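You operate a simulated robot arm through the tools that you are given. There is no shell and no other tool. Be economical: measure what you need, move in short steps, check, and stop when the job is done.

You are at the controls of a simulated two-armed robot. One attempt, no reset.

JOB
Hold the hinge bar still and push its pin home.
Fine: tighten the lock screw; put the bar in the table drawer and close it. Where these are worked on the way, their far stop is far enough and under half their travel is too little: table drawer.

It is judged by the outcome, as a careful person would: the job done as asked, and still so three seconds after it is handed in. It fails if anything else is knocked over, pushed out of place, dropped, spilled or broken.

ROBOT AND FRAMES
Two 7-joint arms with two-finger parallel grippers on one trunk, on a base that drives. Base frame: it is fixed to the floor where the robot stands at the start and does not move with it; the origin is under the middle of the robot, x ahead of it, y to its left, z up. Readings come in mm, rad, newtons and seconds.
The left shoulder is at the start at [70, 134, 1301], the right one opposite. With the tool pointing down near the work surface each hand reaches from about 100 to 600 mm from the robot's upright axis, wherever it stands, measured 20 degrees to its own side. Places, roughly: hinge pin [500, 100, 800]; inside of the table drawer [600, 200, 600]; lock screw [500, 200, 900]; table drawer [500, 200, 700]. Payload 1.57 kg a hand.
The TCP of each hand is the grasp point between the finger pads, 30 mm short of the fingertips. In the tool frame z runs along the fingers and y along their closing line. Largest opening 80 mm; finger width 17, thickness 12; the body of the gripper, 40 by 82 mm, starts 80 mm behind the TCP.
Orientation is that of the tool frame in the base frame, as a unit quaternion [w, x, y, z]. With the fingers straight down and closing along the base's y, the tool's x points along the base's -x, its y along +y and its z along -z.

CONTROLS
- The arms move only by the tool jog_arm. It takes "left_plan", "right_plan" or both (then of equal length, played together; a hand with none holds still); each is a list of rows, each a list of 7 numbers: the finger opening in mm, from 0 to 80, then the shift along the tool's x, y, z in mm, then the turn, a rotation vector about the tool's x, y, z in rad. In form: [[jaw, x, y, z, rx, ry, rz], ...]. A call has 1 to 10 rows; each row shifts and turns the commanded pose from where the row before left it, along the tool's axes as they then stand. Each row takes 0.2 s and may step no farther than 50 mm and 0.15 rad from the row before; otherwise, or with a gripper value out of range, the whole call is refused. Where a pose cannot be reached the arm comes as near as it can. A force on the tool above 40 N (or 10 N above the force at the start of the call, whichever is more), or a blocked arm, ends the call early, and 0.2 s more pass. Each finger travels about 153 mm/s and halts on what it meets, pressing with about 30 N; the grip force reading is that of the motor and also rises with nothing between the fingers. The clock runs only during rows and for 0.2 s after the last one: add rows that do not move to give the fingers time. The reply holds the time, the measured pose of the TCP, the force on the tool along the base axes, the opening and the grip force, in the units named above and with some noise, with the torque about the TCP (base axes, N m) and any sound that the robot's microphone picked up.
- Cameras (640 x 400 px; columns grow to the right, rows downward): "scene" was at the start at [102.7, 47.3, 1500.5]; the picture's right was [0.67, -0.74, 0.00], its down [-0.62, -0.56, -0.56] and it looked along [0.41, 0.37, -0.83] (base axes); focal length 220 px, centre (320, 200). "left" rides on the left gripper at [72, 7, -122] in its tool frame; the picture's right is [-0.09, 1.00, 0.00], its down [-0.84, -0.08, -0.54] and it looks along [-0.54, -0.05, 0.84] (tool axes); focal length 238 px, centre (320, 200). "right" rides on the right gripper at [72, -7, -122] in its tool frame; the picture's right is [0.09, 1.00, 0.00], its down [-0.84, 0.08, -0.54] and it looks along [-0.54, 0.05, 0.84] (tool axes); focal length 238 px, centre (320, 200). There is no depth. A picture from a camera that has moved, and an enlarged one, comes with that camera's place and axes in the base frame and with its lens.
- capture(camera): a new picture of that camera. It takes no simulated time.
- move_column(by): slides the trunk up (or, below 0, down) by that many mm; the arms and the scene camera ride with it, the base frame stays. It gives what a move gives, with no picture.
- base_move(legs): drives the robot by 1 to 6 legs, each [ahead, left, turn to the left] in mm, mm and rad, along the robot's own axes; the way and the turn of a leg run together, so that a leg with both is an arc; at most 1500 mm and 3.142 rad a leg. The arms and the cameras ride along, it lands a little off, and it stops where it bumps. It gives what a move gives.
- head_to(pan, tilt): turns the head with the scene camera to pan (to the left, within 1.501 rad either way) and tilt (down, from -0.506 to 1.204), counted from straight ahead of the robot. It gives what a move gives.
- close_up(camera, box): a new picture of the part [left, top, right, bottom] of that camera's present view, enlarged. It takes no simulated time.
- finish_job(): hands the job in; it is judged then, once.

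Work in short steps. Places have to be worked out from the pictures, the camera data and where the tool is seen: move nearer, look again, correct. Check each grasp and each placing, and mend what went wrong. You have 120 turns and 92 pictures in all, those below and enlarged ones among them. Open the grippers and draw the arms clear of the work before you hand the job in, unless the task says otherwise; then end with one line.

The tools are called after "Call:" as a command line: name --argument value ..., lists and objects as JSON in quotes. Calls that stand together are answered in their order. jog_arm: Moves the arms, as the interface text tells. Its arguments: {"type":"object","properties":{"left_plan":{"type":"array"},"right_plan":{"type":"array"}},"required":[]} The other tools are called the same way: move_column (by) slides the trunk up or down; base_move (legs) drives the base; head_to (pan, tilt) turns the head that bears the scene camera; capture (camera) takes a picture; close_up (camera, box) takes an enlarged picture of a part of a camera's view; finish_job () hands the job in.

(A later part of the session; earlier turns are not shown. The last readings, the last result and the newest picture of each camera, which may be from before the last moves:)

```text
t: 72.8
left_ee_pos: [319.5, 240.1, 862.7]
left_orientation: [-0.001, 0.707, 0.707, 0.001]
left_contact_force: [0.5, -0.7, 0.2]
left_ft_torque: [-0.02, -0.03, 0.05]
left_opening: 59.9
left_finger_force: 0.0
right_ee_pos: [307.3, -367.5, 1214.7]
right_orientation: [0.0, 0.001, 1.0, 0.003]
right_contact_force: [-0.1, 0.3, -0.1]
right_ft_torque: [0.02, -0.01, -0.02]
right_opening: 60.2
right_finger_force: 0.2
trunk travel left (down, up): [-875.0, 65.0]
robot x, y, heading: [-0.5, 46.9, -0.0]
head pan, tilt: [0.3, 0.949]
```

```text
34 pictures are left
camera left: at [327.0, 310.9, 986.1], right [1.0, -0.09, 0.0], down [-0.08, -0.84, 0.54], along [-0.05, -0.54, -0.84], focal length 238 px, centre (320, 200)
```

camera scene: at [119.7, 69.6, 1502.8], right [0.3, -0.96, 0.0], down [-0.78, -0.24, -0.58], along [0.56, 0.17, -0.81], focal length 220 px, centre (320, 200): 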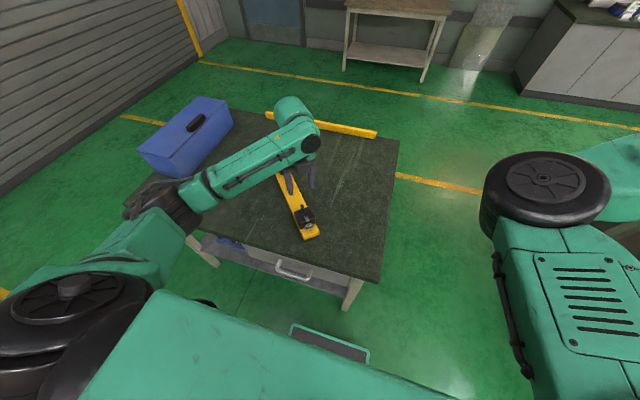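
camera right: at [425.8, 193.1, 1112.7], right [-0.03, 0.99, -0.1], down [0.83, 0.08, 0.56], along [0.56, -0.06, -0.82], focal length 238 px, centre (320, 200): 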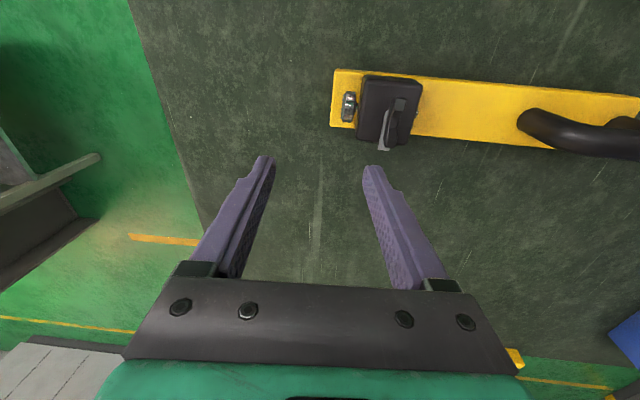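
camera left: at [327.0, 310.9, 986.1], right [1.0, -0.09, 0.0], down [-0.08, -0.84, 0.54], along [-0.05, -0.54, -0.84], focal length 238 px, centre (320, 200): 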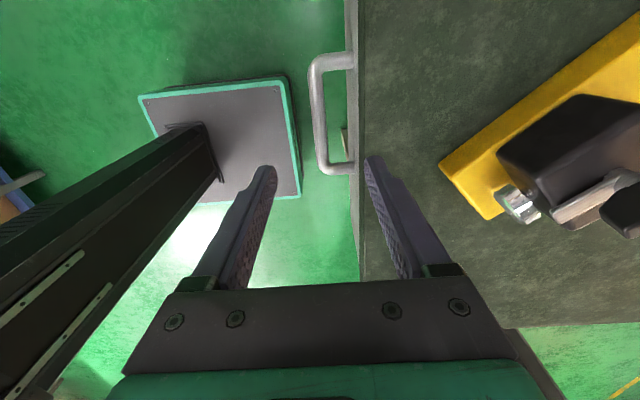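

Bar at x≈318, table edge x≈352, z≈725. I narrow the jaws to 30 mm so the rear finger fits between bar and table edge, and lower the trunk by 100 mm.

Call:
jog_arm --left_plan '[[30, 0, -2, 0, 0, 0, 0], [30, 0, 0, 0, 0, 0, 0]]'

Call:
move_column --by -90

Call:
capture --camera "left"

Call:
close_up --camera "scene" --box '[200, 200, 400, 325]'

```text
t: 73.5
left_ee_pos: [318.0, 239.2, 863.8]
left_orientation: [-0.001, 0.707, 0.707, 0.0]
left_contact_force: [-0.5, 0.4, 0.4]
left_ft_torque: [-0.02, -0.01, 0.01]
left_opening: 29.9
left_finger_force: 0.0
right_ee_pos: [306.7, -369.9, 1213.6]
right_orientation: [-0.001, 0.001, 1.0, 0.004]
right_contact_force: [0.0, 0.8, -0.6]
right_ft_torque: [0.01, 0.01, -0.02]
right_opening: 60.0
right_finger_force: 0.0
trunk travel left (down, up): [-875.0, 65.0]
robot x, y, heading: [3.9, 47.9, -0.0]
head pan, tilt: [0.3, 0.949]
```

```text
t: 74.7
left_ee_pos: [318.0, 239.5, 773.8]
left_orientation: [-0.001, 0.707, 0.708, 0.002]
left_contact_force: [0.3, 0.5, 0.3]
left_ft_torque: [-0.01, -0.01, -0.03]
left_opening: 30.3
left_finger_force: 0.0
right_ee_pos: [308.3, -369.2, 1122.8]
right_orientation: [0.0, 0.002, 1.0, 0.002]
right_contact_force: [0.0, 0.3, -0.6]
right_ft_torque: [0.0, -0.01, 0.02]
right_opening: 60.0
right_finger_force: 0.1
trunk travel left (down, up): [-785.0, 155.0]
robot x, y, heading: [-1.4, 47.9, 0.002]
head pan, tilt: [0.3, 0.949]
```

```text
33 pictures are left
camera left: at [325.2, 310.1, 896.7], right [1.0, -0.09, 0.0], down [-0.08, -0.84, 0.54], along [-0.05, -0.54, -0.84], focal length 238 px, centre (320, 200)
```

left: 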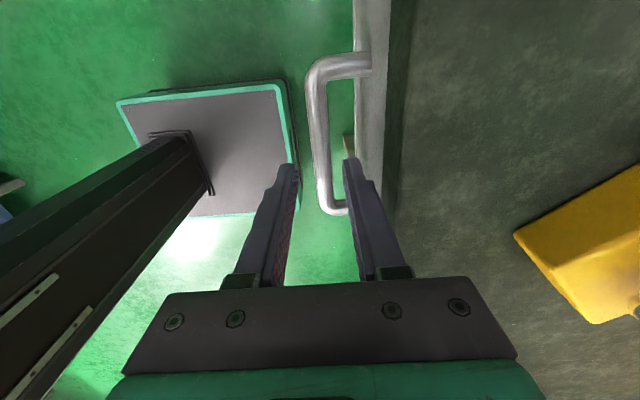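

```text
3.20 times, centred on (300, 262) of scene
camera zoom: at [119.5, 69.5, 1412.8], right [0.3, -0.96, 0.0], down [-0.78, -0.24, -0.58], along [0.56, 0.17, -0.81], focal length 705 px, centre (384, 0)
```

zoom: 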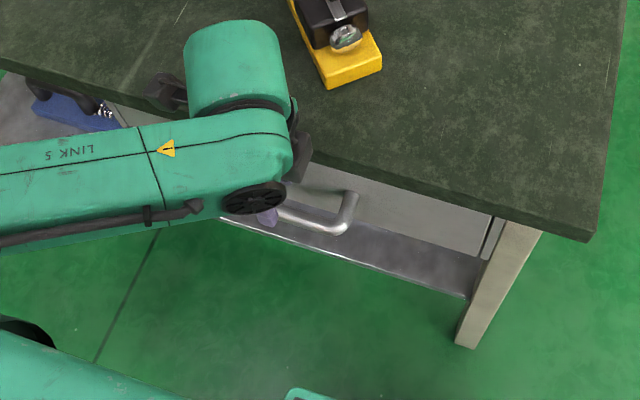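

Handle bar refined to z≈720, y 190–300. I lower the fingers 42 mm around the bar and grip.

Call:
jog_arm --left_plan '[[30, 0, 0, 15, 0, 0, 0], [30, 0, 0, 15, 0, 0, 0], [30, 0, 0, 12, 0, 0, 0], [30, 0, 0, 0, 0, 0, 0], [0, 0, 0, 0, 0, 0, 0], [0, 0, 0, 0, 0, 0, 0]]'

Call:
capture --camera "left"

```text
t: 76.1
left_ee_pos: [317.3, 237.9, 732.1]
left_orientation: [-0.001, 0.707, 0.707, 0.001]
left_contact_force: [0.8, -0.2, -1.3]
left_ft_torque: [0.06, -0.04, 0.05]
left_opening: 15.8
left_finger_force: 31.5
right_ee_pos: [307.1, -369.1, 1124.7]
right_orientation: [0.0, 0.001, 1.0, 0.003]
right_contact_force: [0.3, 0.1, 0.0]
right_ft_torque: [-0.04, -0.02, 0.02]
right_opening: 59.9
right_finger_force: 0.1
trunk travel left (down, up): [-785.0, 155.0]
robot x, y, heading: [0.8, 46.0, 0.002]
head pan, tilt: [0.3, 0.949]
```

```text
31 pictures are left
camera left: at [325.1, 309.5, 854.4], right [1.0, -0.09, 0.0], down [-0.08, -0.84, 0.54], along [-0.05, -0.54, -0.84], focal length 238 px, centre (320, 200)
```

left: 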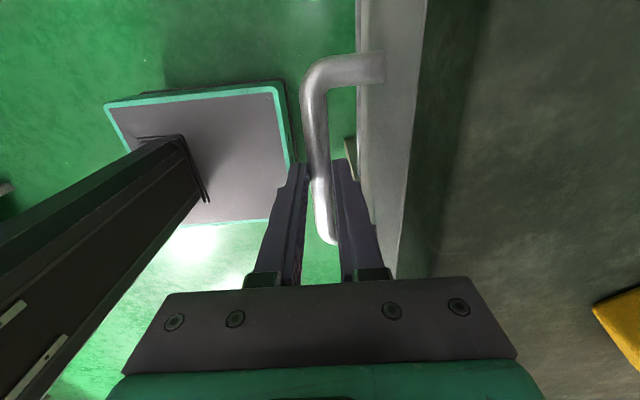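

The handle is gripped (15.8 mm, 31 N). I pull by driving the base back, first 100 mm.

Call:
base_move --legs '[[-100, 0, 0]]'

Call:
capture --camera "left"

```text
t: 77.2
left_ee_pos: [220.5, 238.3, 732.9]
left_orientation: [-0.001, 0.708, 0.706, 0.001]
left_contact_force: [1.2, 3.8, -2.7]
left_ft_torque: [0.42, -0.1, 0.17]
left_opening: 15.8
left_finger_force: 31.7
right_ee_pos: [207.2, -369.3, 1123.6]
right_orientation: [-0.001, 0.002, 1.0, 0.002]
right_contact_force: [-0.2, -0.4, 0.2]
right_ft_torque: [0.02, -0.03, 0.01]
right_opening: 59.9
right_finger_force: 0.0
trunk travel left (down, up): [-785.0, 155.0]
robot x, y, heading: [-97.9, 44.7, -0.001]
head pan, tilt: [0.3, 0.949]
```

```text
30 pictures are left
camera left: at [226.8, 309.4, 854.4], right [1.0, -0.1, 0.0], down [-0.08, -0.84, 0.54], along [-0.05, -0.54, -0.84], focal length 238 px, centre (320, 200)
```

left: 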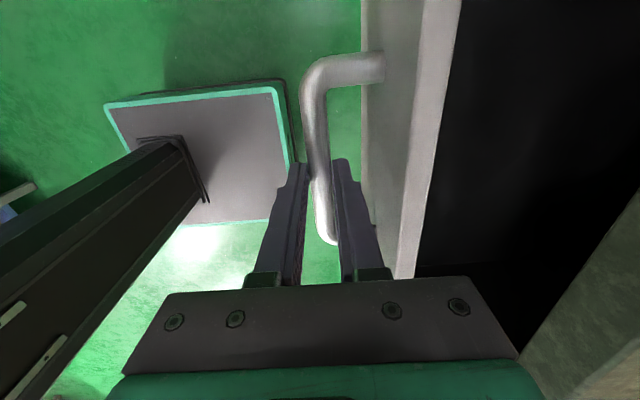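

The drawer slides out easily. I pull further in steps.

Call:
base_move --legs '[[-100, 0, 0]]'

Call:
head_to --pan 0.3 --tilt 0.85

Call:
capture --camera "scene"

```text
t: 78.4
left_ee_pos: [119.3, 238.2, 731.1]
left_orientation: [-0.002, 0.707, 0.707, 0.001]
left_contact_force: [0.5, -4.4, -10.2]
left_ft_torque: [0.24, -0.08, 0.12]
left_opening: 15.8
left_finger_force: 31.2
right_ee_pos: [107.6, -369.6, 1123.8]
right_orientation: [-0.001, 0.0, 1.0, 0.004]
right_contact_force: [0.3, -0.1, -0.2]
right_ft_torque: [-0.01, -0.01, 0.02]
right_opening: 60.0
right_finger_force: 0.0
trunk travel left (down, up): [-785.0, 155.0]
robot x, y, heading: [-200.9, 48.4, -0.0]
head pan, tilt: [0.3, 0.949]
```

```text
t: 79.1
left_ee_pos: [117.3, 239.1, 731.6]
left_orientation: [-0.001, 0.708, 0.706, 0.001]
left_contact_force: [-1.1, -3.3, -8.1]
left_ft_torque: [0.32, 0.03, 0.12]
left_opening: 15.9
left_finger_force: 31.3
right_ee_pos: [105.4, -369.7, 1123.3]
right_orientation: [-0.001, 0.001, 1.0, 0.003]
right_contact_force: [-0.1, 0.0, -0.1]
right_ft_torque: [0.01, -0.02, -0.01]
right_opening: 60.0
right_finger_force: 0.1
trunk travel left (down, up): [-785.0, 155.0]
robot x, y, heading: [-202.1, 49.9, -0.003]
head pan, tilt: [0.3, 0.85]
```

```text
29 pictures are left
camera scene: at [-75.7, 71.0, 1420.1], right [0.29, -0.96, 0.0], down [-0.72, -0.22, -0.66], along [0.63, 0.19, -0.75], focal length 220 px, centre (320, 200)
```

scene: 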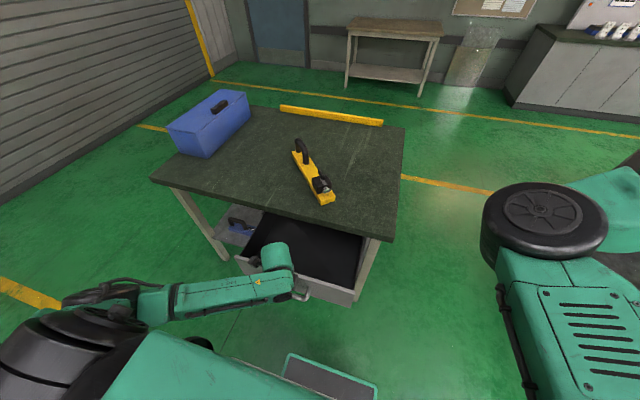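

Open 200 mm. I pull another 80 mm to see whether it goes further.

Call:
base_move --legs '[[-80, 0, 0]]'

Call:
capture --camera "scene"

```text
t: 80.2
left_ee_pos: [51.7, 237.5, 734.5]
left_orientation: [0.009, 0.707, 0.707, 0.009]
left_contact_force: [-1.8, -1.3, 5.3]
left_ft_torque: [0.31, -0.12, 0.02]
left_opening: 15.5
left_finger_force: 31.1
right_ee_pos: [32.7, -370.8, 1123.6]
right_orientation: [0.001, 0.001, 1.0, 0.003]
right_contact_force: [0.3, 0.5, 0.5]
right_ft_torque: [-0.02, -0.01, 0.0]
right_opening: 59.9
right_finger_force: 0.2
trunk travel left (down, up): [-785.0, 155.0]
robot x, y, heading: [-272.6, 49.8, -0.004]
head pan, tilt: [0.3, 0.85]
stopped in leg 1: the force on the tool passed its limit (the readings are from after the stop); the commanded pose is now the measured one
```

```text
28 pictures are left
camera scene: at [-149.1, 70.5, 1420.4], right [0.29, -0.96, 0.0], down [-0.72, -0.22, -0.66], along [0.63, 0.19, -0.75], focal length 220 px, centre (320, 200)
```

scene: 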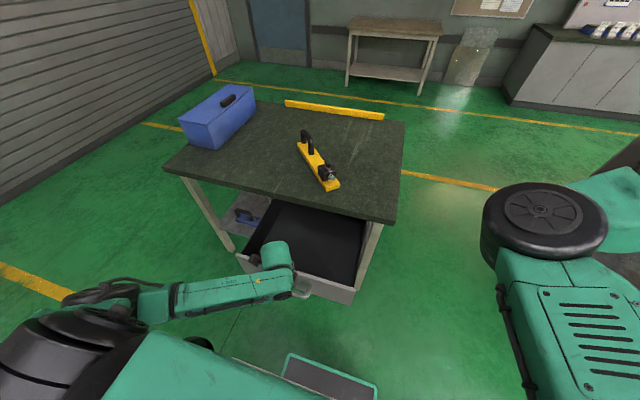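

The drawer hit its far stop at ~266 mm open. I release the handle, rise, and look down into the drawer.

Call:
jog_arm --left_plan '[[32, 0, 0, 0, 0, 0, 0], [32, 0, 0, 0, 0, 0, 0], [32, 0, 0, -25, 0, 0, 0], [32, 0, 0, -30, 0, 0, 0], [32, 0, 0, -40, 0, 0, 0], [60, 0, 20, -40, 0, 0, 0], [60, 0, 40, -20, 0, 0, 0], [60, 0, 40, 0, 0, 0, 0], [60, 0, 0, 0, 0, 0, 0]]'

Call:
capture --camera "left"

Call:
close_up --camera "scene" --box '[200, 120, 420, 310]'

```text
t: 82.2
left_ee_pos: [152.2, 239.4, 891.7]
left_orientation: [0.008, 0.707, 0.707, 0.009]
left_contact_force: [-0.1, -0.3, 0.5]
left_ft_torque: [0.02, -0.01, -0.04]
left_opening: 59.9
left_finger_force: 0.2
right_ee_pos: [33.5, -368.7, 1124.1]
right_orientation: [0.0, 0.002, 1.0, 0.003]
right_contact_force: [-0.4, 0.5, 0.5]
right_ft_torque: [0.02, 0.04, -0.01]
right_opening: 59.7
right_finger_force: 0.1
trunk travel left (down, up): [-785.0, 155.0]
robot x, y, heading: [-268.5, 43.5, 0.0]
head pan, tilt: [0.3, 0.85]
```

```text
27 pictures are left
camera left: at [155.8, 310.1, 1014.4], right [1.0, -0.09, 0.02], down [-0.09, -0.84, 0.54], along [-0.03, -0.54, -0.84], focal length 238 px, centre (320, 200)
```

left: 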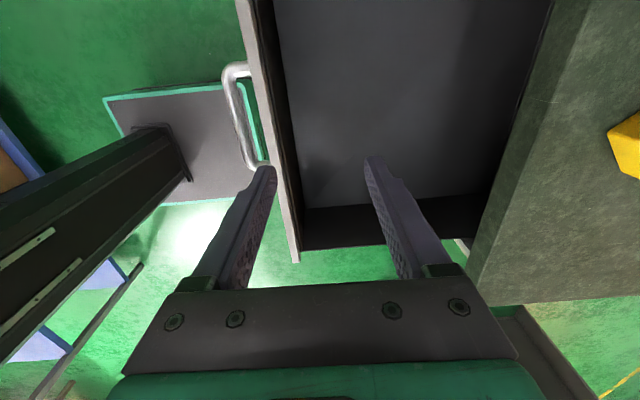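

```text
2.11 times, centred on (310, 215) of scene
camera zoom: at [-148.3, 71.4, 1420.4], right [0.29, -0.96, 0.0], down [-0.72, -0.22, -0.66], along [0.63, 0.19, -0.75], focal length 464 px, centre (341, 168)
```

zoom: 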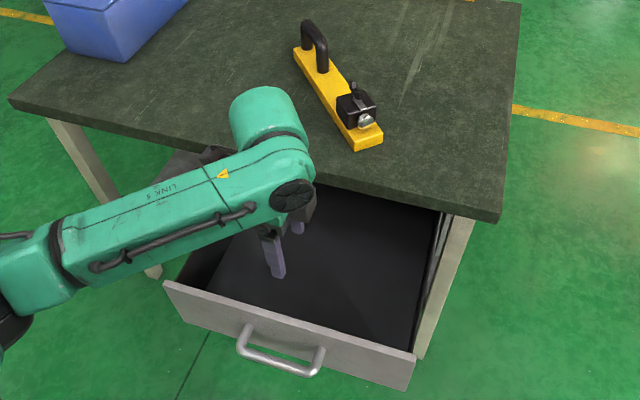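

Drawer inside is ~360 mm wide, ~110 mm deep, open x≈110–350: the 313 mm bar fits upright lying along y at x≈210. I raise the trunk and drive forward (the base passes below the drawer, column stays behind its handle) to reach the bar.

Call:
move_column --by 90

Call:
base_move --legs '[[200, 85, 0]]'

Call:
capture --camera "left"

```text
t: 83.4
left_ee_pos: [152.1, 238.7, 981.3]
left_orientation: [0.008, 0.708, 0.707, 0.008]
left_contact_force: [-0.6, 0.2, -0.5]
left_ft_torque: [0.02, 0.05, -0.02]
left_opening: 60.1
left_finger_force: 0.1
right_ee_pos: [33.7, -369.4, 1213.9]
right_orientation: [-0.001, 0.002, 1.0, 0.003]
right_contact_force: [-0.3, 0.1, 0.9]
right_ft_torque: [-0.01, -0.02, -0.01]
right_opening: 60.0
right_finger_force: 0.1
trunk travel left (down, up): [-875.0, 65.0]
robot x, y, heading: [-275.5, 48.8, -0.002]
head pan, tilt: [0.3, 0.85]
```

```text
t: 85.1
left_ee_pos: [351.8, 320.1, 982.7]
left_orientation: [0.007, 0.709, 0.705, 0.01]
left_contact_force: [-0.1, -0.4, -0.7]
left_ft_torque: [0.01, 0.0, -0.04]
left_opening: 59.9
left_finger_force: 0.1
right_ee_pos: [232.5, -287.4, 1215.5]
right_orientation: [0.001, 0.003, 1.0, 0.005]
right_contact_force: [-0.3, -0.2, 0.3]
right_ft_torque: [0.01, 0.0, 0.03]
right_opening: 60.0
right_finger_force: 0.1
trunk travel left (down, up): [-875.0, 65.0]
robot x, y, heading: [-68.2, 132.2, -0.006]
head pan, tilt: [0.3, 0.85]
```

```text
25 pictures are left
camera left: at [356.9, 392.0, 1105.1], right [1.0, -0.1, 0.02], down [-0.09, -0.84, 0.54], along [-0.03, -0.54, -0.84], focal length 238 px, centre (320, 200)
```

left: 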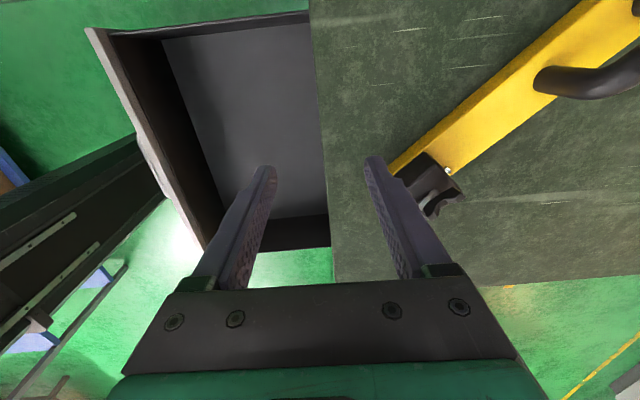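

I drive a further 70 mm ahead, keeping the column clear of the drawer handle, and turn the left hand toward the bar direction.

Call:
base_move --legs '[[70, 0, 0]]'

Call:
head_to --pan 0.3 --tilt 1.1

Call:
capture --camera "scene"

```text
t: 86.1
left_ee_pos: [418.6, 321.0, 983.1]
left_orientation: [0.008, 0.708, 0.706, 0.011]
left_contact_force: [0.1, -0.2, 0.6]
left_ft_torque: [0.0, -0.04, 0.0]
left_opening: 60.1
left_finger_force: 0.0
right_ee_pos: [298.7, -286.2, 1216.5]
right_orientation: [0.004, 0.003, 1.0, 0.003]
right_contact_force: [-0.8, 0.2, 0.0]
right_ft_torque: [-0.01, -0.06, -0.01]
right_opening: 59.9
right_finger_force: 0.0
trunk travel left (down, up): [-875.0, 65.0]
robot x, y, heading: [-1.7, 130.9, -0.002]
head pan, tilt: [0.3, 0.85]
```

```text
t: 86.9
left_ee_pos: [424.3, 321.8, 980.9]
left_orientation: [0.007, 0.708, 0.706, 0.008]
left_contact_force: [1.0, 0.3, -0.3]
left_ft_torque: [0.0, 0.0, 0.02]
left_opening: 60.2
left_finger_force: 0.1
right_ee_pos: [305.6, -285.9, 1214.4]
right_orientation: [-0.001, 0.003, 1.0, 0.003]
right_contact_force: [0.9, -0.3, 0.0]
right_ft_torque: [-0.01, 0.01, 0.0]
right_opening: 59.7
right_finger_force: 0.2
trunk travel left (down, up): [-875.0, 65.0]
robot x, y, heading: [0.6, 130.6, -0.005]
head pan, tilt: [0.3, 1.1]
```

```text
24 pictures are left
camera scene: at [111.6, 150.3, 1492.5], right [0.29, -0.96, 0.0], down [-0.85, -0.26, -0.45], along [0.43, 0.13, -0.89], focal length 220 px, centre (320, 200)
```

scene: 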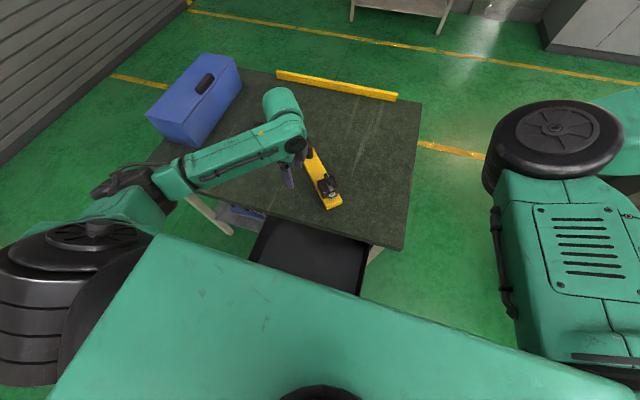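

Drawer is still fully open. I turn the left hand to the bar's 42° direction and move above the middle of the bar (≈(552,298)).

Call:
jog_arm --left_plan '[[70, 0, 0, 0, 0.021, 0, 0], [70, 0, 0, 0, 0, 0, 0.14], [70, 0, 0, 0, 0, 0, 0.14], [70, 0, 0, 0, 0, 0, 0.14], [70, 0, 0, 0, 0, 0, 0.14], [70, 0, 0, 0, 0, 0, 0.14], [70, 0, 0, 0, 0, 0, 0.14], [70, 27, 35, 0, 0, 0, 0], [70, 27, 35, 0, 0, 0, 0], [70, 27, 34, 0, 0, 0, 0]]'

Call:
capture --camera "left"

```text
t: 89.1
left_ee_pos: [556.4, 297.7, 982.4]
left_orientation: [-0.001, 0.935, 0.354, 0.001]
left_contact_force: [-0.5, 0.3, 0.5]
left_ft_torque: [0.0, 0.02, 0.03]
left_opening: 69.9
left_finger_force: 0.0
right_ee_pos: [306.2, -288.4, 1213.7]
right_orientation: [-0.001, 0.003, 1.0, 0.003]
right_contact_force: [1.6, -0.4, -0.4]
right_ft_torque: [-0.02, 0.0, -0.01]
right_opening: 59.9
right_finger_force: 0.1
trunk travel left (down, up): [-875.0, 65.0]
robot x, y, heading: [-3.3, 134.6, -0.0]
head pan, tilt: [0.3, 1.1]
```

```text
23 pictures are left
camera left: at [614.4, 339.2, 1104.4], right [0.59, -0.81, 0.0], down [-0.68, -0.5, 0.54], along [-0.44, -0.32, -0.84], focal length 238 px, centre (320, 200)
```

left: 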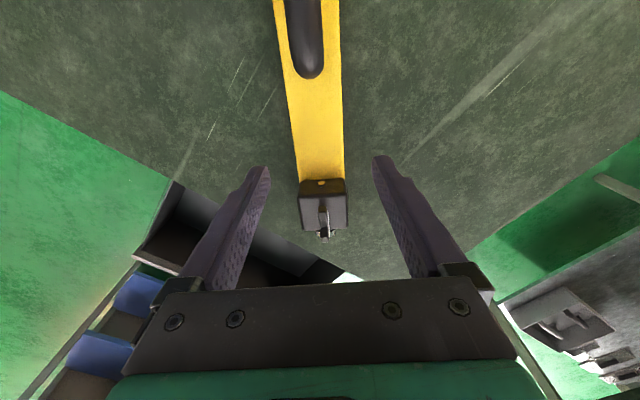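

Alignment is good (bar 41°, tool 41.5°); I shift −8 along and −5 across, then descend to tips just above the table.

Call:
jog_arm --left_plan '[[75, -8, -5, 0, 0, 0, 0], [75, 0, 0, 35, 0, 0, 0], [75, 0, 0, 35, 0, 0, 0], [75, 0, 0, 35, 0, 0, 0], [75, 0, 0, 25, 0, 0, 0], [75, 0, 0, 15, 0, 0, 0], [75, 0, 0, 0, 0, 0, 0]]'

Call:
capture --camera "left"

```text
t: 90.7
left_ee_pos: [545.5, 297.0, 835.8]
left_orientation: [0.0, 0.935, 0.356, 0.001]
left_contact_force: [-0.6, -0.6, -0.6]
left_ft_torque: [-0.01, -0.02, 0.03]
left_opening: 75.2
left_finger_force: 0.1
right_ee_pos: [303.9, -285.4, 1214.8]
right_orientation: [0.001, 0.004, 1.0, 0.004]
right_contact_force: [0.2, -0.7, -0.5]
right_ft_torque: [-0.02, 0.01, 0.02]
right_opening: 60.4
right_finger_force: 0.0
trunk travel left (down, up): [-875.0, 65.0]
robot x, y, heading: [2.0, 135.0, -0.005]
head pan, tilt: [0.3, 1.1]
```

```text
22 pictures are left
camera left: at [602.6, 337.9, 958.7], right [0.59, -0.8, 0.0], down [-0.68, -0.5, 0.54], along [-0.44, -0.32, -0.84], focal length 238 px, centre (320, 200)
```

left: 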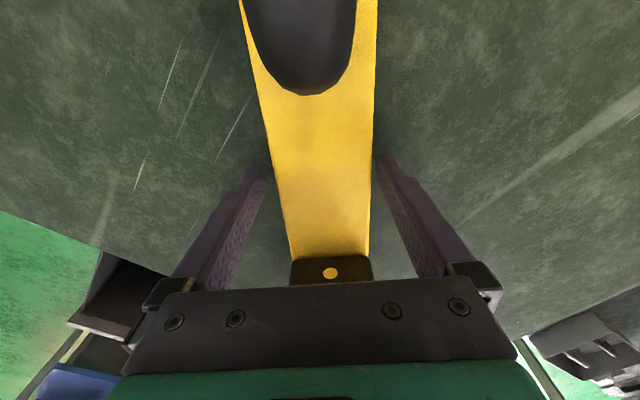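

The fingers straddle the bar evenly. I lower 2 mm more, close, and then lift slightly to test.

Call:
jog_arm --left_plan '[[75, 0, 0, 2, 0, 0, 0], [55, 0, 0, 0, 0, 0, 0], [30, 0, 0, 0, 0, 0, 0], [20, 0, 0, 0, 0, 0, 0], [20, 0, 0, 0, 0, 0, 0], [0, 0, 0, 0, 0, 0, 0], [0, 0, 0, -10, 0, 0, 0], [0, 0, 0, -15, 0, 0, 0], [0, 0, 0, 0, 0, 0, 0]]'

Call:
capture --camera "left"

```text
t: 92.7
left_ee_pos: [544.5, 298.2, 858.1]
left_orientation: [-0.001, 0.935, 0.356, 0.0]
left_contact_force: [0.4, 0.2, -7.6]
left_ft_torque: [-0.01, 0.04, 0.01]
left_opening: 59.7
left_finger_force: 30.1
right_ee_pos: [306.2, -286.6, 1213.5]
right_orientation: [-0.001, 0.004, 1.0, 0.003]
right_contact_force: [0.0, -1.0, -0.2]
right_ft_torque: [-0.03, 0.02, 0.03]
right_opening: 60.0
right_finger_force: 0.0
trunk travel left (down, up): [-875.0, 65.0]
robot x, y, heading: [-0.8, 129.5, -0.002]
head pan, tilt: [0.3, 1.1]
```

```text
21 pictures are left
camera left: at [603.3, 340.2, 981.0], right [0.59, -0.8, 0.0], down [-0.68, -0.5, 0.54], along [-0.44, -0.32, -0.84], focal length 238 px, centre (320, 200)
```

left: 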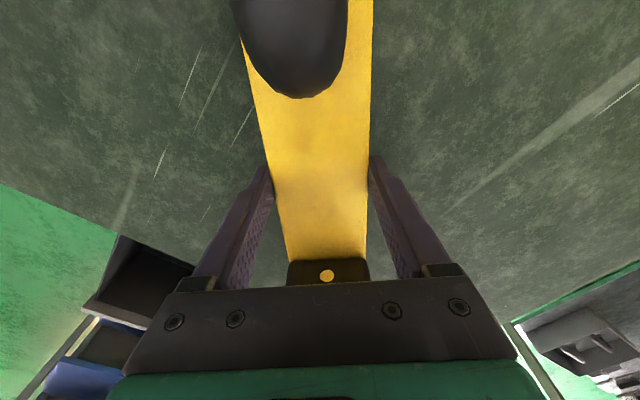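

The bar is held and balanced (7.6 N). I lift it 110 mm and turn it to lie along y.

Call:
jog_arm --left_plan '[[0, 0, 0, -25, 0, 0, 0], [0, 0, 0, -35, 0, 0, 0], [0, 0, 0, -35, 0, 0, 0], [0, 0, 0, -15, 0, 0, -0.12], [0, 0, 0, 0, 0, 0, -0.12], [0, 0, 0, 0, 0, 0, -0.12], [0, 0, 0, 0, 0, 0, -0.12], [0, 0, 0, 0, 0, 0, -0.12], [0, 0, 0, 0, 0, 0, -0.12], [0, 0, 0, 0, 0, 0, -0.12]]'

Call:
base_move --legs '[[-330, -70, 0]]'

Call:
head_to --pan 0.5 --tilt 0.9

Call:
capture --camera "scene"

Call:
capture --camera "left"

```text
t: 94.9
left_ee_pos: [546.6, 297.8, 968.6]
left_orientation: [-0.001, 0.708, 0.706, 0.001]
left_contact_force: [-0.5, 0.5, -9.1]
left_ft_torque: [0.0, -0.01, 0.0]
left_opening: 59.9
left_finger_force: 30.2
right_ee_pos: [305.5, -287.2, 1213.6]
right_orientation: [-0.002, 0.003, 1.0, 0.002]
right_contact_force: [-0.9, 0.7, -0.4]
right_ft_torque: [0.02, 0.01, 0.01]
right_opening: 60.2
right_finger_force: 0.0
trunk travel left (down, up): [-875.0, 65.0]
robot x, y, heading: [-0.8, 130.4, -0.005]
head pan, tilt: [0.3, 1.1]
```

```text
t: 97.1
left_ee_pos: [221.0, 230.6, 966.9]
left_orientation: [-0.001, 0.705, 0.709, 0.0]
left_contact_force: [1.0, 0.0, -9.5]
left_ft_torque: [-0.04, 0.01, -0.02]
left_opening: 60.1
left_finger_force: 30.2
right_ee_pos: [-14.4, -353.7, 1213.2]
right_orientation: [-0.002, -0.001, 1.0, 0.003]
right_contact_force: [0.9, 0.9, 0.4]
right_ft_torque: [0.03, -0.01, 0.02]
right_opening: 60.1
right_finger_force: 0.0
trunk travel left (down, up): [-875.0, 65.0]
robot x, y, heading: [-323.2, 62.9, 0.0]
head pan, tilt: [0.3, 1.1]
```

```text
t: 97.8
left_ee_pos: [219.3, 230.3, 968.5]
left_orientation: [-0.001, 0.706, 0.709, 0.0]
left_contact_force: [-0.2, 0.1, -7.7]
left_ft_torque: [-0.01, 0.0, 0.0]
left_opening: 59.9
left_finger_force: 29.8
right_ee_pos: [-17.6, -354.5, 1213.6]
right_orientation: [-0.001, 0.0, 1.0, 0.003]
right_contact_force: [-0.1, -0.6, -0.4]
right_ft_torque: [-0.03, -0.02, 0.0]
right_opening: 59.8
right_finger_force: 0.1
trunk travel left (down, up): [-875.0, 65.0]
robot x, y, heading: [-324.6, 59.1, 0.002]
head pan, tilt: [0.499, 0.901]
```

```text
20 pictures are left
camera scene: at [-208.2, 98.8, 1506.2], right [0.48, -0.88, 0.0], down [-0.69, -0.38, -0.62], along [0.54, 0.3, -0.78], focal length 220 px, centre (320, 200)
```

scene: 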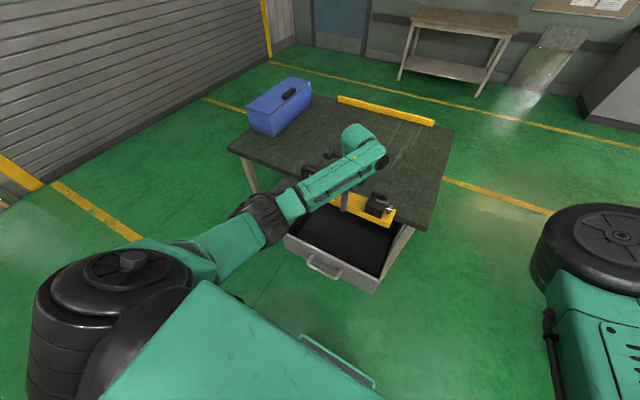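

```text
19 pictures are left
camera left: at [225.5, 302.0, 1090.5], right [1.0, -0.09, 0.0], down [-0.07, -0.84, 0.54], along [-0.05, -0.54, -0.84], focal length 238 px, centre (320, 200)
```

left: 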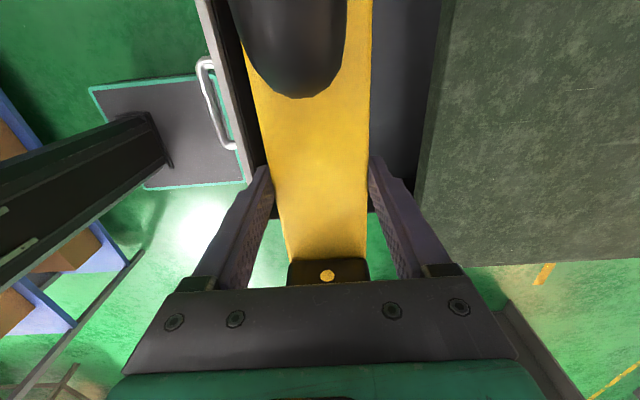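

Bar hovers over the drawer. I zoom in to fix the drawer's side walls relative to the bar.

Call:
close_up --camera "scene" --box '[260, 150, 440, 300]'

```text
2.67 times, centred on (350, 225) of scene
camera zoom: at [-208.2, 98.8, 1506.2], right [0.48, -0.88, 0.0], down [-0.69, -0.38, -0.62], along [0.54, 0.3, -0.78], focal length 588 px, centre (240, 133)
```

zoom: 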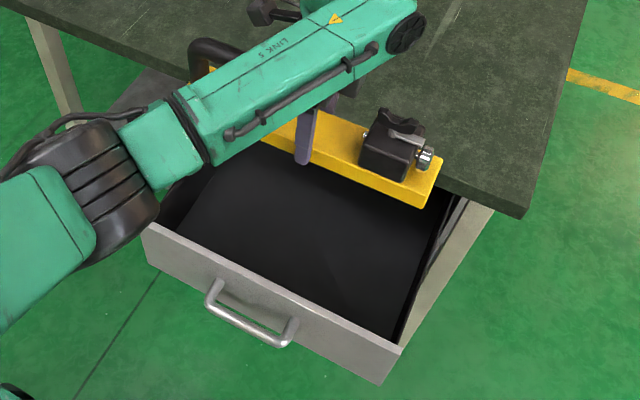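

Drawer inside spans y≈52–412; bar spans ≈83–396, so I shift it −7 mm in y. Then I lower with the trunk by 150 mm first.

Call:
jog_arm --left_plan '[[0, -7, 0, 0, 0, 0, 0], [0, 0, 0, 0, 0, 0, 0]]'

Call:
move_column --by -130

Call:
close_up --camera "scene" --box '[240, 130, 440, 300]'

Call:
capture --camera "left"

```text
t: 98.4
left_ee_pos: [218.8, 224.8, 967.9]
left_orientation: [-0.001, 0.705, 0.709, 0.001]
left_contact_force: [-0.4, 0.0, -8.6]
left_ft_torque: [0.01, 0.04, -0.01]
left_opening: 59.8
left_finger_force: 29.7
right_ee_pos: [-16.1, -353.6, 1213.7]
right_orientation: [-0.001, 0.0, 1.0, 0.002]
right_contact_force: [0.4, 0.3, 0.2]
right_ft_torque: [0.02, 0.05, 0.03]
right_opening: 60.0
right_finger_force: 0.0
trunk travel left (down, up): [-875.0, 65.0]
robot x, y, heading: [-321.8, 58.9, 0.002]
head pan, tilt: [0.499, 0.901]
```

```text
t: 100.0
left_ee_pos: [218.9, 223.6, 838.8]
left_orientation: [0.0, 0.705, 0.709, 0.001]
left_contact_force: [0.0, 0.4, -8.7]
left_ft_torque: [0.01, 0.0, 0.02]
left_opening: 59.9
left_finger_force: 30.2
right_ee_pos: [-15.2, -354.6, 1084.5]
right_orientation: [-0.001, 0.0, 1.0, 0.003]
right_contact_force: [0.2, -0.4, 0.0]
right_ft_torque: [0.03, -0.02, 0.03]
right_opening: 59.8
right_finger_force: 0.2
trunk travel left (down, up): [-745.0, 195.0]
robot x, y, heading: [-326.6, 61.3, 0.005]
head pan, tilt: [0.499, 0.901]
```

```text
2.35 times, centred on (340, 215) of scene
camera zoom: at [-208.3, 98.8, 1376.3], right [0.48, -0.88, 0.0], down [-0.69, -0.38, -0.62], along [0.54, 0.3, -0.78], focal length 518 px, centre (273, 165)
```

zoom: 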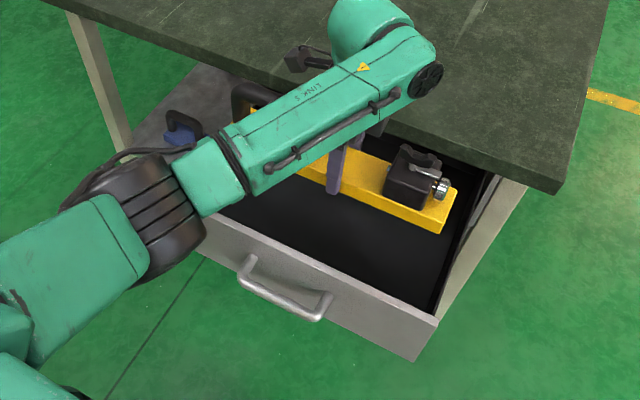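

```text
16 pictures are left
camera left: at [225.3, 295.3, 960.2], right [1.0, -0.09, 0.0], down [-0.07, -0.84, 0.54], along [-0.05, -0.54, -0.84], focal length 238 px, centre (320, 200)
```

left: 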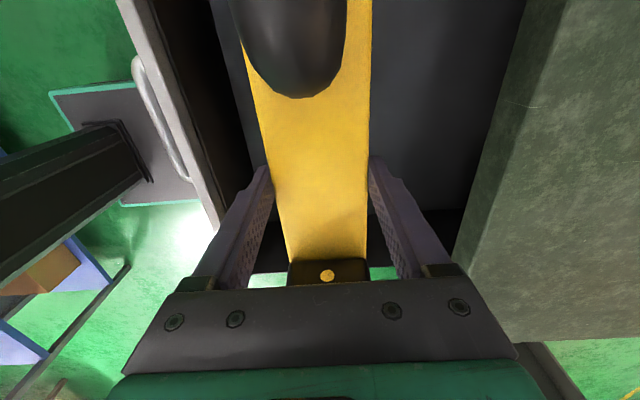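

Bar is well aligned above the opening. I lower by jogging (keeps the forearm higher above the drawer front) to a bit above the floor.

Call:
jog_arm --left_plan '[[0, 0, 0, 18, 0, 0, 0], [0, 0, 0, 18, 0, 0, 0], [0, 0, 0, 18, 0, 0, 0], [0, 0, 0, 18, 0, 0, 0], [0, 0, 0, 18, 0, 0, 0], [0, 0, 0, 18, 0, 0, 0], [0, 0, 0, 18, 0, 0, 0], [0, 0, 0, 0, 0, 0, 0]]'

Call:
close_up --camera "scene" --box '[240, 130, 440, 300]'

```text
t: 101.8
left_ee_pos: [220.5, 224.8, 712.0]
left_orientation: [0.0, 0.705, 0.709, 0.0]
left_contact_force: [0.2, -0.6, -8.3]
left_ft_torque: [-0.02, 0.0, -0.02]
left_opening: 59.6
left_finger_force: 30.0
right_ee_pos: [-17.0, -354.0, 1083.6]
right_orientation: [0.0, 0.0, 1.0, 0.002]
right_contact_force: [0.7, -0.2, -0.3]
right_ft_torque: [-0.03, 0.0, 0.01]
right_opening: 60.2
right_finger_force: 0.0
trunk travel left (down, up): [-745.0, 195.0]
robot x, y, heading: [-323.1, 60.9, 0.005]
head pan, tilt: [0.499, 0.901]
```

```text
2.35 times, centred on (340, 215) of scene
camera zoom: at [-208.4, 99.0, 1376.2], right [0.48, -0.88, 0.0], down [-0.69, -0.38, -0.62], along [0.54, 0.3, -0.78], focal length 518 px, centre (273, 165)
```

zoom: 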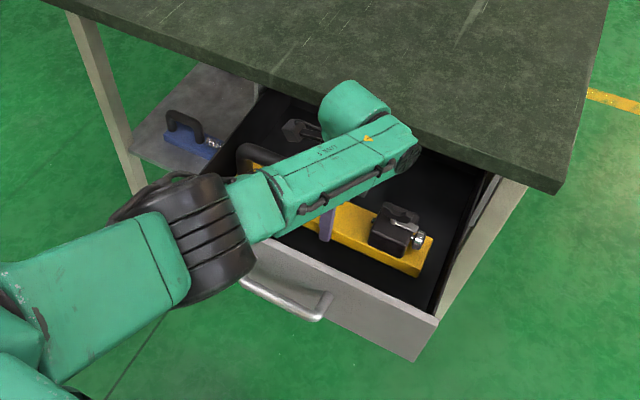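

The bar is inside the walls. I continue down slowly until the weight is taken by the floor.

Call:
jog_arm --left_plan '[[0, 0, 0, 10, 0, 0, 0], [0, 0, 0, 8, 0, 0, 0], [0, 0, 0, 6, 0, 0, 0], [0, 0, 0, 4, 0, 0, 0], [0, 0, 0, 0, 0, 0, 0]]'

```text
t: 103.0
left_ee_pos: [216.5, 223.9, 685.3]
left_orientation: [0.0, 0.705, 0.709, 0.001]
left_contact_force: [-0.3, 0.7, -8.4]
left_ft_torque: [0.01, 0.01, 0.02]
left_opening: 59.7
left_finger_force: 30.1
left hand out of reach, approached as far as the arm can: row 3, 4
right_ee_pos: [-16.7, -353.8, 1083.4]
right_orientation: [-0.001, 0.0, 1.0, 0.003]
right_contact_force: [0.1, 0.0, 0.4]
right_ft_torque: [-0.02, 0.01, -0.01]
right_opening: 59.9
right_finger_force: 0.1
trunk travel left (down, up): [-745.0, 195.0]
robot x, y, heading: [-321.0, 61.9, 0.002]
head pan, tilt: [0.499, 0.901]
```

Arm reach is at its end; I lower the remaining way with the trunk in small steps.

Call:
move_column --by -10

Call:
move_column --by -6

```text
t: 103.6
left_ee_pos: [216.1, 224.7, 675.1]
left_orientation: [-0.001, 0.705, 0.709, 0.001]
left_contact_force: [0.1, -0.3, -8.6]
left_ft_torque: [-0.01, -0.01, -0.01]
left_opening: 59.6
left_finger_force: 30.1
right_ee_pos: [-15.8, -353.8, 1072.7]
right_orientation: [-0.001, 0.0, 1.0, 0.003]
right_contact_force: [-0.6, 0.3, 0.1]
right_ft_torque: [0.0, 0.01, -0.02]
right_opening: 60.2
right_finger_force: 0.2
trunk travel left (down, up): [-735.0, 205.0]
robot x, y, heading: [-320.9, 64.3, -0.0]
head pan, tilt: [0.499, 0.901]
```

```text
t: 104.1
left_ee_pos: [217.6, 223.0, 668.8]
left_orientation: [0.0, 0.705, 0.709, 0.0]
left_contact_force: [-1.0, -0.4, -8.7]
left_ft_torque: [0.01, 0.04, 0.0]
left_opening: 60.0
left_finger_force: 29.5
right_ee_pos: [-17.8, -354.2, 1068.2]
right_orientation: [-0.001, 0.0, 1.0, 0.003]
right_contact_force: [-0.5, 0.2, 0.1]
right_ft_torque: [0.02, -0.01, -0.02]
right_opening: 60.1
right_finger_force: 0.1
trunk travel left (down, up): [-729.0, 211.0]
robot x, y, heading: [-327.3, 65.6, 0.007]
head pan, tilt: [0.499, 0.901]
```

Still hanging at bottom ≈636; I keep lowering in small steps.

Call:
move_column --by -5

Call:
move_column --by -5

Call:
close_up --camera "scene" --box '[280, 150, 440, 290]'

```text
t: 104.7
left_ee_pos: [217.0, 224.3, 664.5]
left_orientation: [-0.001, 0.705, 0.709, 0.001]
left_contact_force: [0.5, 0.0, -4.2]
left_ft_torque: [0.17, 0.09, -0.07]
left_opening: 59.9
left_finger_force: 29.6
right_ee_pos: [-16.5, -354.5, 1061.8]
right_orientation: [-0.001, 0.0, 1.0, 0.002]
right_contact_force: [-0.6, -0.3, 0.2]
right_ft_torque: [0.01, 0.0, 0.03]
right_opening: 59.8
right_finger_force: 0.0
trunk travel left (down, up): [-724.0, 216.0]
robot x, y, heading: [-328.4, 64.9, 0.006]
head pan, tilt: [0.499, 0.901]
```

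```text
t: 105.2
left_ee_pos: [215.3, 223.3, 664.1]
left_orientation: [0.002, 0.705, 0.709, 0.005]
left_contact_force: [1.3, 3.2, 26.4]
left_ft_torque: [-0.03, 0.66, -0.06]
left_opening: 59.9
left_finger_force: 29.9
right_ee_pos: [-22.6, -355.0, 1059.3]
right_orientation: [0.003, 0.0, 1.0, 0.004]
right_contact_force: [-0.5, -0.2, 1.6]
right_ft_torque: [0.03, -0.01, 0.02]
right_opening: 60.1
right_finger_force: 0.0
trunk travel left (down, up): [-719.0, 221.0]
robot x, y, heading: [-326.9, 63.1, 0.002]
head pan, tilt: [0.499, 0.901]
```

```text
2.86 times, centred on (360, 220) of scene
camera zoom: at [-214.4, 97.6, 1351.3], right [0.48, -0.88, 0.0], down [-0.68, -0.38, -0.62], along [0.55, 0.3, -0.78], focal length 630 px, centre (206, 143)
```

zoom: 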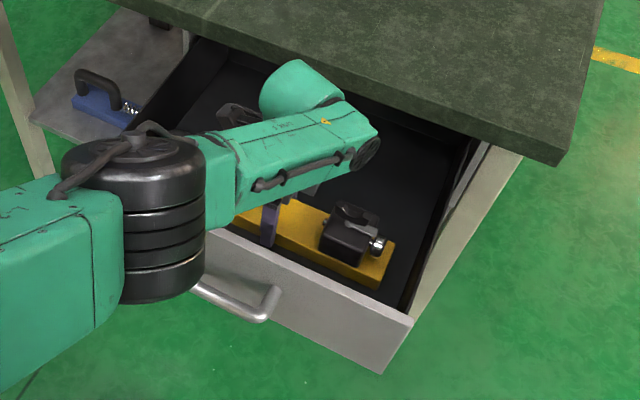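

The bar rests on the drawer floor. I relieve the pressure, open the jaws and rise with the trunk.

Call:
move_column --by 4

Call:
jog_arm --left_plan '[[65, 0, 0, 0, 0, 0, 0], [76, 0, 0, 0, 0, 0, 0], [76, 0, 0, 0, 0, 0, 0]]'

Call:
move_column --by 200

Call:
capture --camera "left"

Call:
close_up --camera "scene" --box '[240, 150, 440, 310]'

```text
t: 105.8
left_ee_pos: [214.2, 224.0, 664.7]
left_orientation: [0.0, 0.705, 0.709, 0.002]
left_contact_force: [0.1, 3.2, 8.9]
left_ft_torque: [0.6, 0.01, -0.49]
left_opening: 59.6
left_finger_force: 30.7
right_ee_pos: [-18.4, -353.7, 1062.2]
right_orientation: [0.001, 0.0, 1.0, 0.004]
right_contact_force: [-0.3, -0.4, -0.5]
right_ft_torque: [0.0, 0.01, -0.02]
right_opening: 59.8
right_finger_force: 0.1
trunk travel left (down, up): [-723.0, 217.0]
robot x, y, heading: [-325.3, 61.3, 0.003]
head pan, tilt: [0.499, 0.901]
```

```text
t: 106.5
left_ee_pos: [215.7, 223.4, 663.4]
left_orientation: [-0.001, 0.706, 0.709, 0.001]
left_contact_force: [0.0, 0.7, 0.6]
left_ft_torque: [-0.01, 0.0, -0.03]
left_opening: 76.0
left_finger_force: 0.2
right_ee_pos: [-17.1, -354.8, 1061.3]
right_orientation: [0.001, 0.0, 1.0, 0.003]
right_contact_force: [0.1, 0.3, -0.9]
right_ft_torque: [0.04, 0.02, -0.01]
right_opening: 59.9
right_finger_force: 0.1
trunk travel left (down, up): [-723.0, 217.0]
robot x, y, heading: [-324.3, 63.1, 0.002]
head pan, tilt: [0.499, 0.901]
```

```text
t: 108.7
left_ee_pos: [214.7, 223.4, 865.5]
left_orientation: [0.0, 0.705, 0.709, 0.001]
left_contact_force: [0.4, 0.1, 0.4]
left_ft_torque: [-0.03, 0.0, -0.01]
left_opening: 75.9
left_finger_force: 0.0
right_ee_pos: [-17.8, -354.5, 1261.8]
right_orientation: [0.0, -0.001, 1.0, 0.003]
right_contact_force: [0.7, -0.1, 0.0]
right_ft_torque: [-0.01, 0.02, -0.01]
right_opening: 60.2
right_finger_force: 0.0
trunk travel left (down, up): [-923.0, 17.0]
robot x, y, heading: [-328.2, 59.3, 0.004]
head pan, tilt: [0.499, 0.901]
```

```text
13 pictures are left
camera left: at [222.1, 295.2, 986.4], right [1.0, -0.09, 0.0], down [-0.07, -0.84, 0.54], along [-0.05, -0.54, -0.84], focal length 238 px, centre (320, 200)
```

left: 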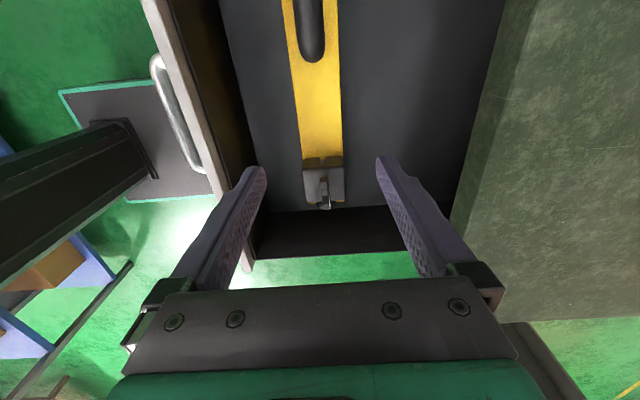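

```text
2.50 times, centred on (340, 230) of scene
camera zoom: at [-209.7, 98.3, 1554.4], right [0.48, -0.88, 0.0], down [-0.69, -0.38, -0.62], along [0.54, 0.3, -0.78], focal length 551 px, centre (270, 125)
```

zoom: 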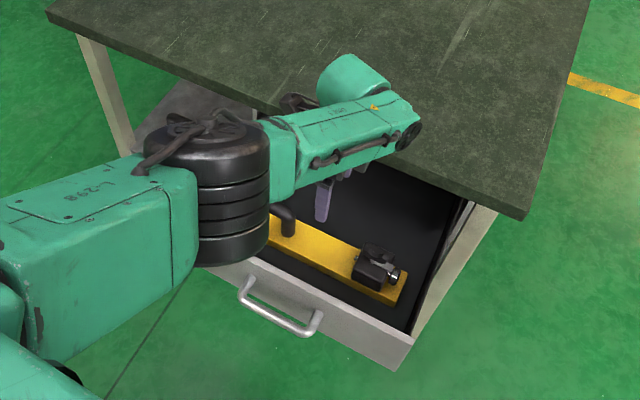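

The bar lies well inside, pin and screw intact. Now I bring the left hand back over the drawer handle at (52,238) to grip it and push the drawer closed.

Call:
jog_arm --left_plan '[[60, 3, -40, 0, 0, 0, 0], [50, 4, -40, 0, 0, 0, 0], [40, 4, -40, 0, 0, 0, 0], [32, 4, -42, 0, 0, 0, 0], [32, 0, 0, 0, 0, 0, 0]]'

Call:
capture --camera "left"

```text
t: 109.9
left_ee_pos: [52.7, 240.3, 863.8]
left_orientation: [0.0, 0.705, 0.71, 0.0]
left_contact_force: [-0.4, -0.4, 0.4]
left_ft_torque: [-0.01, -0.03, -0.04]
left_opening: 31.8
left_finger_force: 0.0
left hand out of reach, approached as far as the arm can: row 1
right_ee_pos: [-17.7, -352.9, 1262.3]
right_orientation: [-0.001, 0.0, 1.0, 0.002]
right_contact_force: [0.0, -0.4, -0.8]
right_ft_torque: [0.0, 0.04, -0.04]
right_opening: 60.1
right_finger_force: 0.0
trunk travel left (down, up): [-923.0, 17.0]
robot x, y, heading: [-326.3, 64.7, 0.005]
head pan, tilt: [0.499, 0.901]
```

```text
11 pictures are left
camera left: at [58.9, 310.8, 986.0], right [1.0, -0.09, 0.0], down [-0.07, -0.84, 0.54], along [-0.05, -0.54, -0.84], focal length 238 px, centre (320, 200)
```

left: 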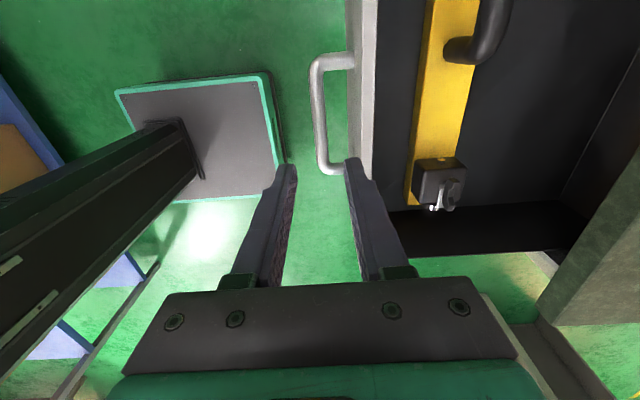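

The bar is centred between the fingers. I lower the trunk 130 mm and grip the handle.

Call:
move_column --by -100

Call:
jog_arm --left_plan '[[32, 0, -1, 15, 0, 0, 0], [32, 0, 0, 15, 0, 0, 0], [32, 0, 0, 0, 0, 0, 0], [0, 0, 0, 0, 0, 0, 0], [0, 0, 0, 0, 0, 0, 0]]'

Call:
capture --camera "left"

```text
t: 111.2
left_ee_pos: [53.3, 238.3, 763.2]
left_orientation: [0.0, 0.706, 0.709, 0.001]
left_contact_force: [0.5, 0.4, -0.3]
left_ft_torque: [0.0, -0.01, 0.03]
left_opening: 32.1
left_finger_force: 0.1
right_ee_pos: [-18.5, -355.1, 1162.1]
right_orientation: [0.0, 0.001, 1.0, 0.003]
right_contact_force: [0.3, -0.3, 0.6]
right_ft_torque: [0.01, -0.04, -0.01]
right_opening: 60.2
right_finger_force: 0.0
trunk travel left (down, up): [-823.0, 117.0]
robot x, y, heading: [-325.8, 62.1, 0.005]
head pan, tilt: [0.499, 0.901]
```

```text
t: 112.5
left_ee_pos: [51.2, 237.4, 732.9]
left_orientation: [-0.001, 0.705, 0.709, 0.0]
left_contact_force: [0.4, 0.6, -1.3]
left_ft_torque: [0.16, -0.04, -0.21]
left_opening: 15.5
left_finger_force: 31.5
right_ee_pos: [-16.6, -353.7, 1161.1]
right_orientation: [0.0, 0.0, 1.0, 0.003]
right_contact_force: [0.9, -0.7, -0.1]
right_ft_torque: [0.01, 0.02, -0.03]
right_opening: 59.8
right_finger_force: 0.1
trunk travel left (down, up): [-823.0, 117.0]
robot x, y, heading: [-327.1, 59.7, -0.001]
head pan, tilt: [0.499, 0.901]
```

```text
10 pictures are left
camera left: at [57.9, 309.0, 855.1], right [1.0, -0.09, 0.0], down [-0.07, -0.84, 0.54], along [-0.05, -0.54, -0.84], focal length 238 px, centre (320, 200)
```

left: 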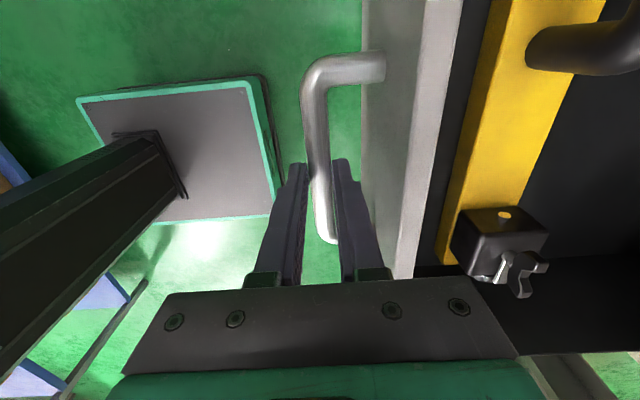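

The handle is gripped. I push the drawer in by driving forward, in steps, watching the force as the bar passes under the tabletop.

Call:
base_move --legs '[[100, 0, 0]]'

Call:
base_move --legs '[[80, 0, 0]]'

Call:
capture --camera "left"

```text
t: 113.6
left_ee_pos: [149.6, 237.8, 732.3]
left_orientation: [-0.001, 0.706, 0.708, 0.0]
left_contact_force: [-1.6, -0.3, 0.3]
left_ft_torque: [-0.32, 0.25, -0.27]
left_opening: 15.7
left_finger_force: 30.7
right_ee_pos: [81.2, -353.5, 1162.2]
right_orientation: [0.0, -0.001, 1.0, 0.003]
right_contact_force: [-0.3, 0.1, 0.3]
right_ft_torque: [0.02, 0.0, 0.02]
right_opening: 60.1
right_finger_force: 0.0
trunk travel left (down, up): [-823.0, 117.0]
robot x, y, heading: [-224.4, 61.6, 0.003]
head pan, tilt: [0.499, 0.901]
```

```text
t: 114.7
left_ee_pos: [232.0, 237.6, 733.4]
left_orientation: [-0.002, 0.705, 0.709, 0.0]
left_contact_force: [-0.8, 0.7, 4.7]
left_ft_torque: [-0.18, 0.21, -0.22]
left_opening: 15.9
left_finger_force: 31.9
right_ee_pos: [161.4, -353.9, 1162.8]
right_orientation: [0.001, 0.001, 1.0, 0.004]
right_contact_force: [-0.1, 0.3, 0.0]
right_ft_torque: [-0.02, 0.0, 0.04]
right_opening: 59.9
right_finger_force: 0.1
trunk travel left (down, up): [-823.0, 117.0]
robot x, y, heading: [-142.1, 65.5, 0.003]
head pan, tilt: [0.499, 0.901]
```

```text
9 pictures are left
camera left: at [236.9, 309.2, 855.1], right [1.0, -0.09, 0.0], down [-0.07, -0.84, 0.54], along [-0.05, -0.54, -0.84], focal length 238 px, centre (320, 200)
```

left: 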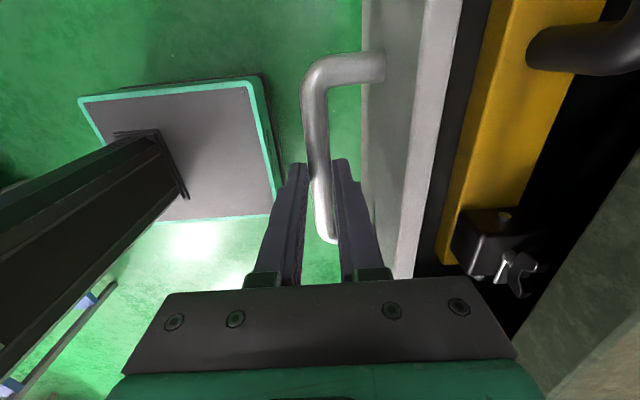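

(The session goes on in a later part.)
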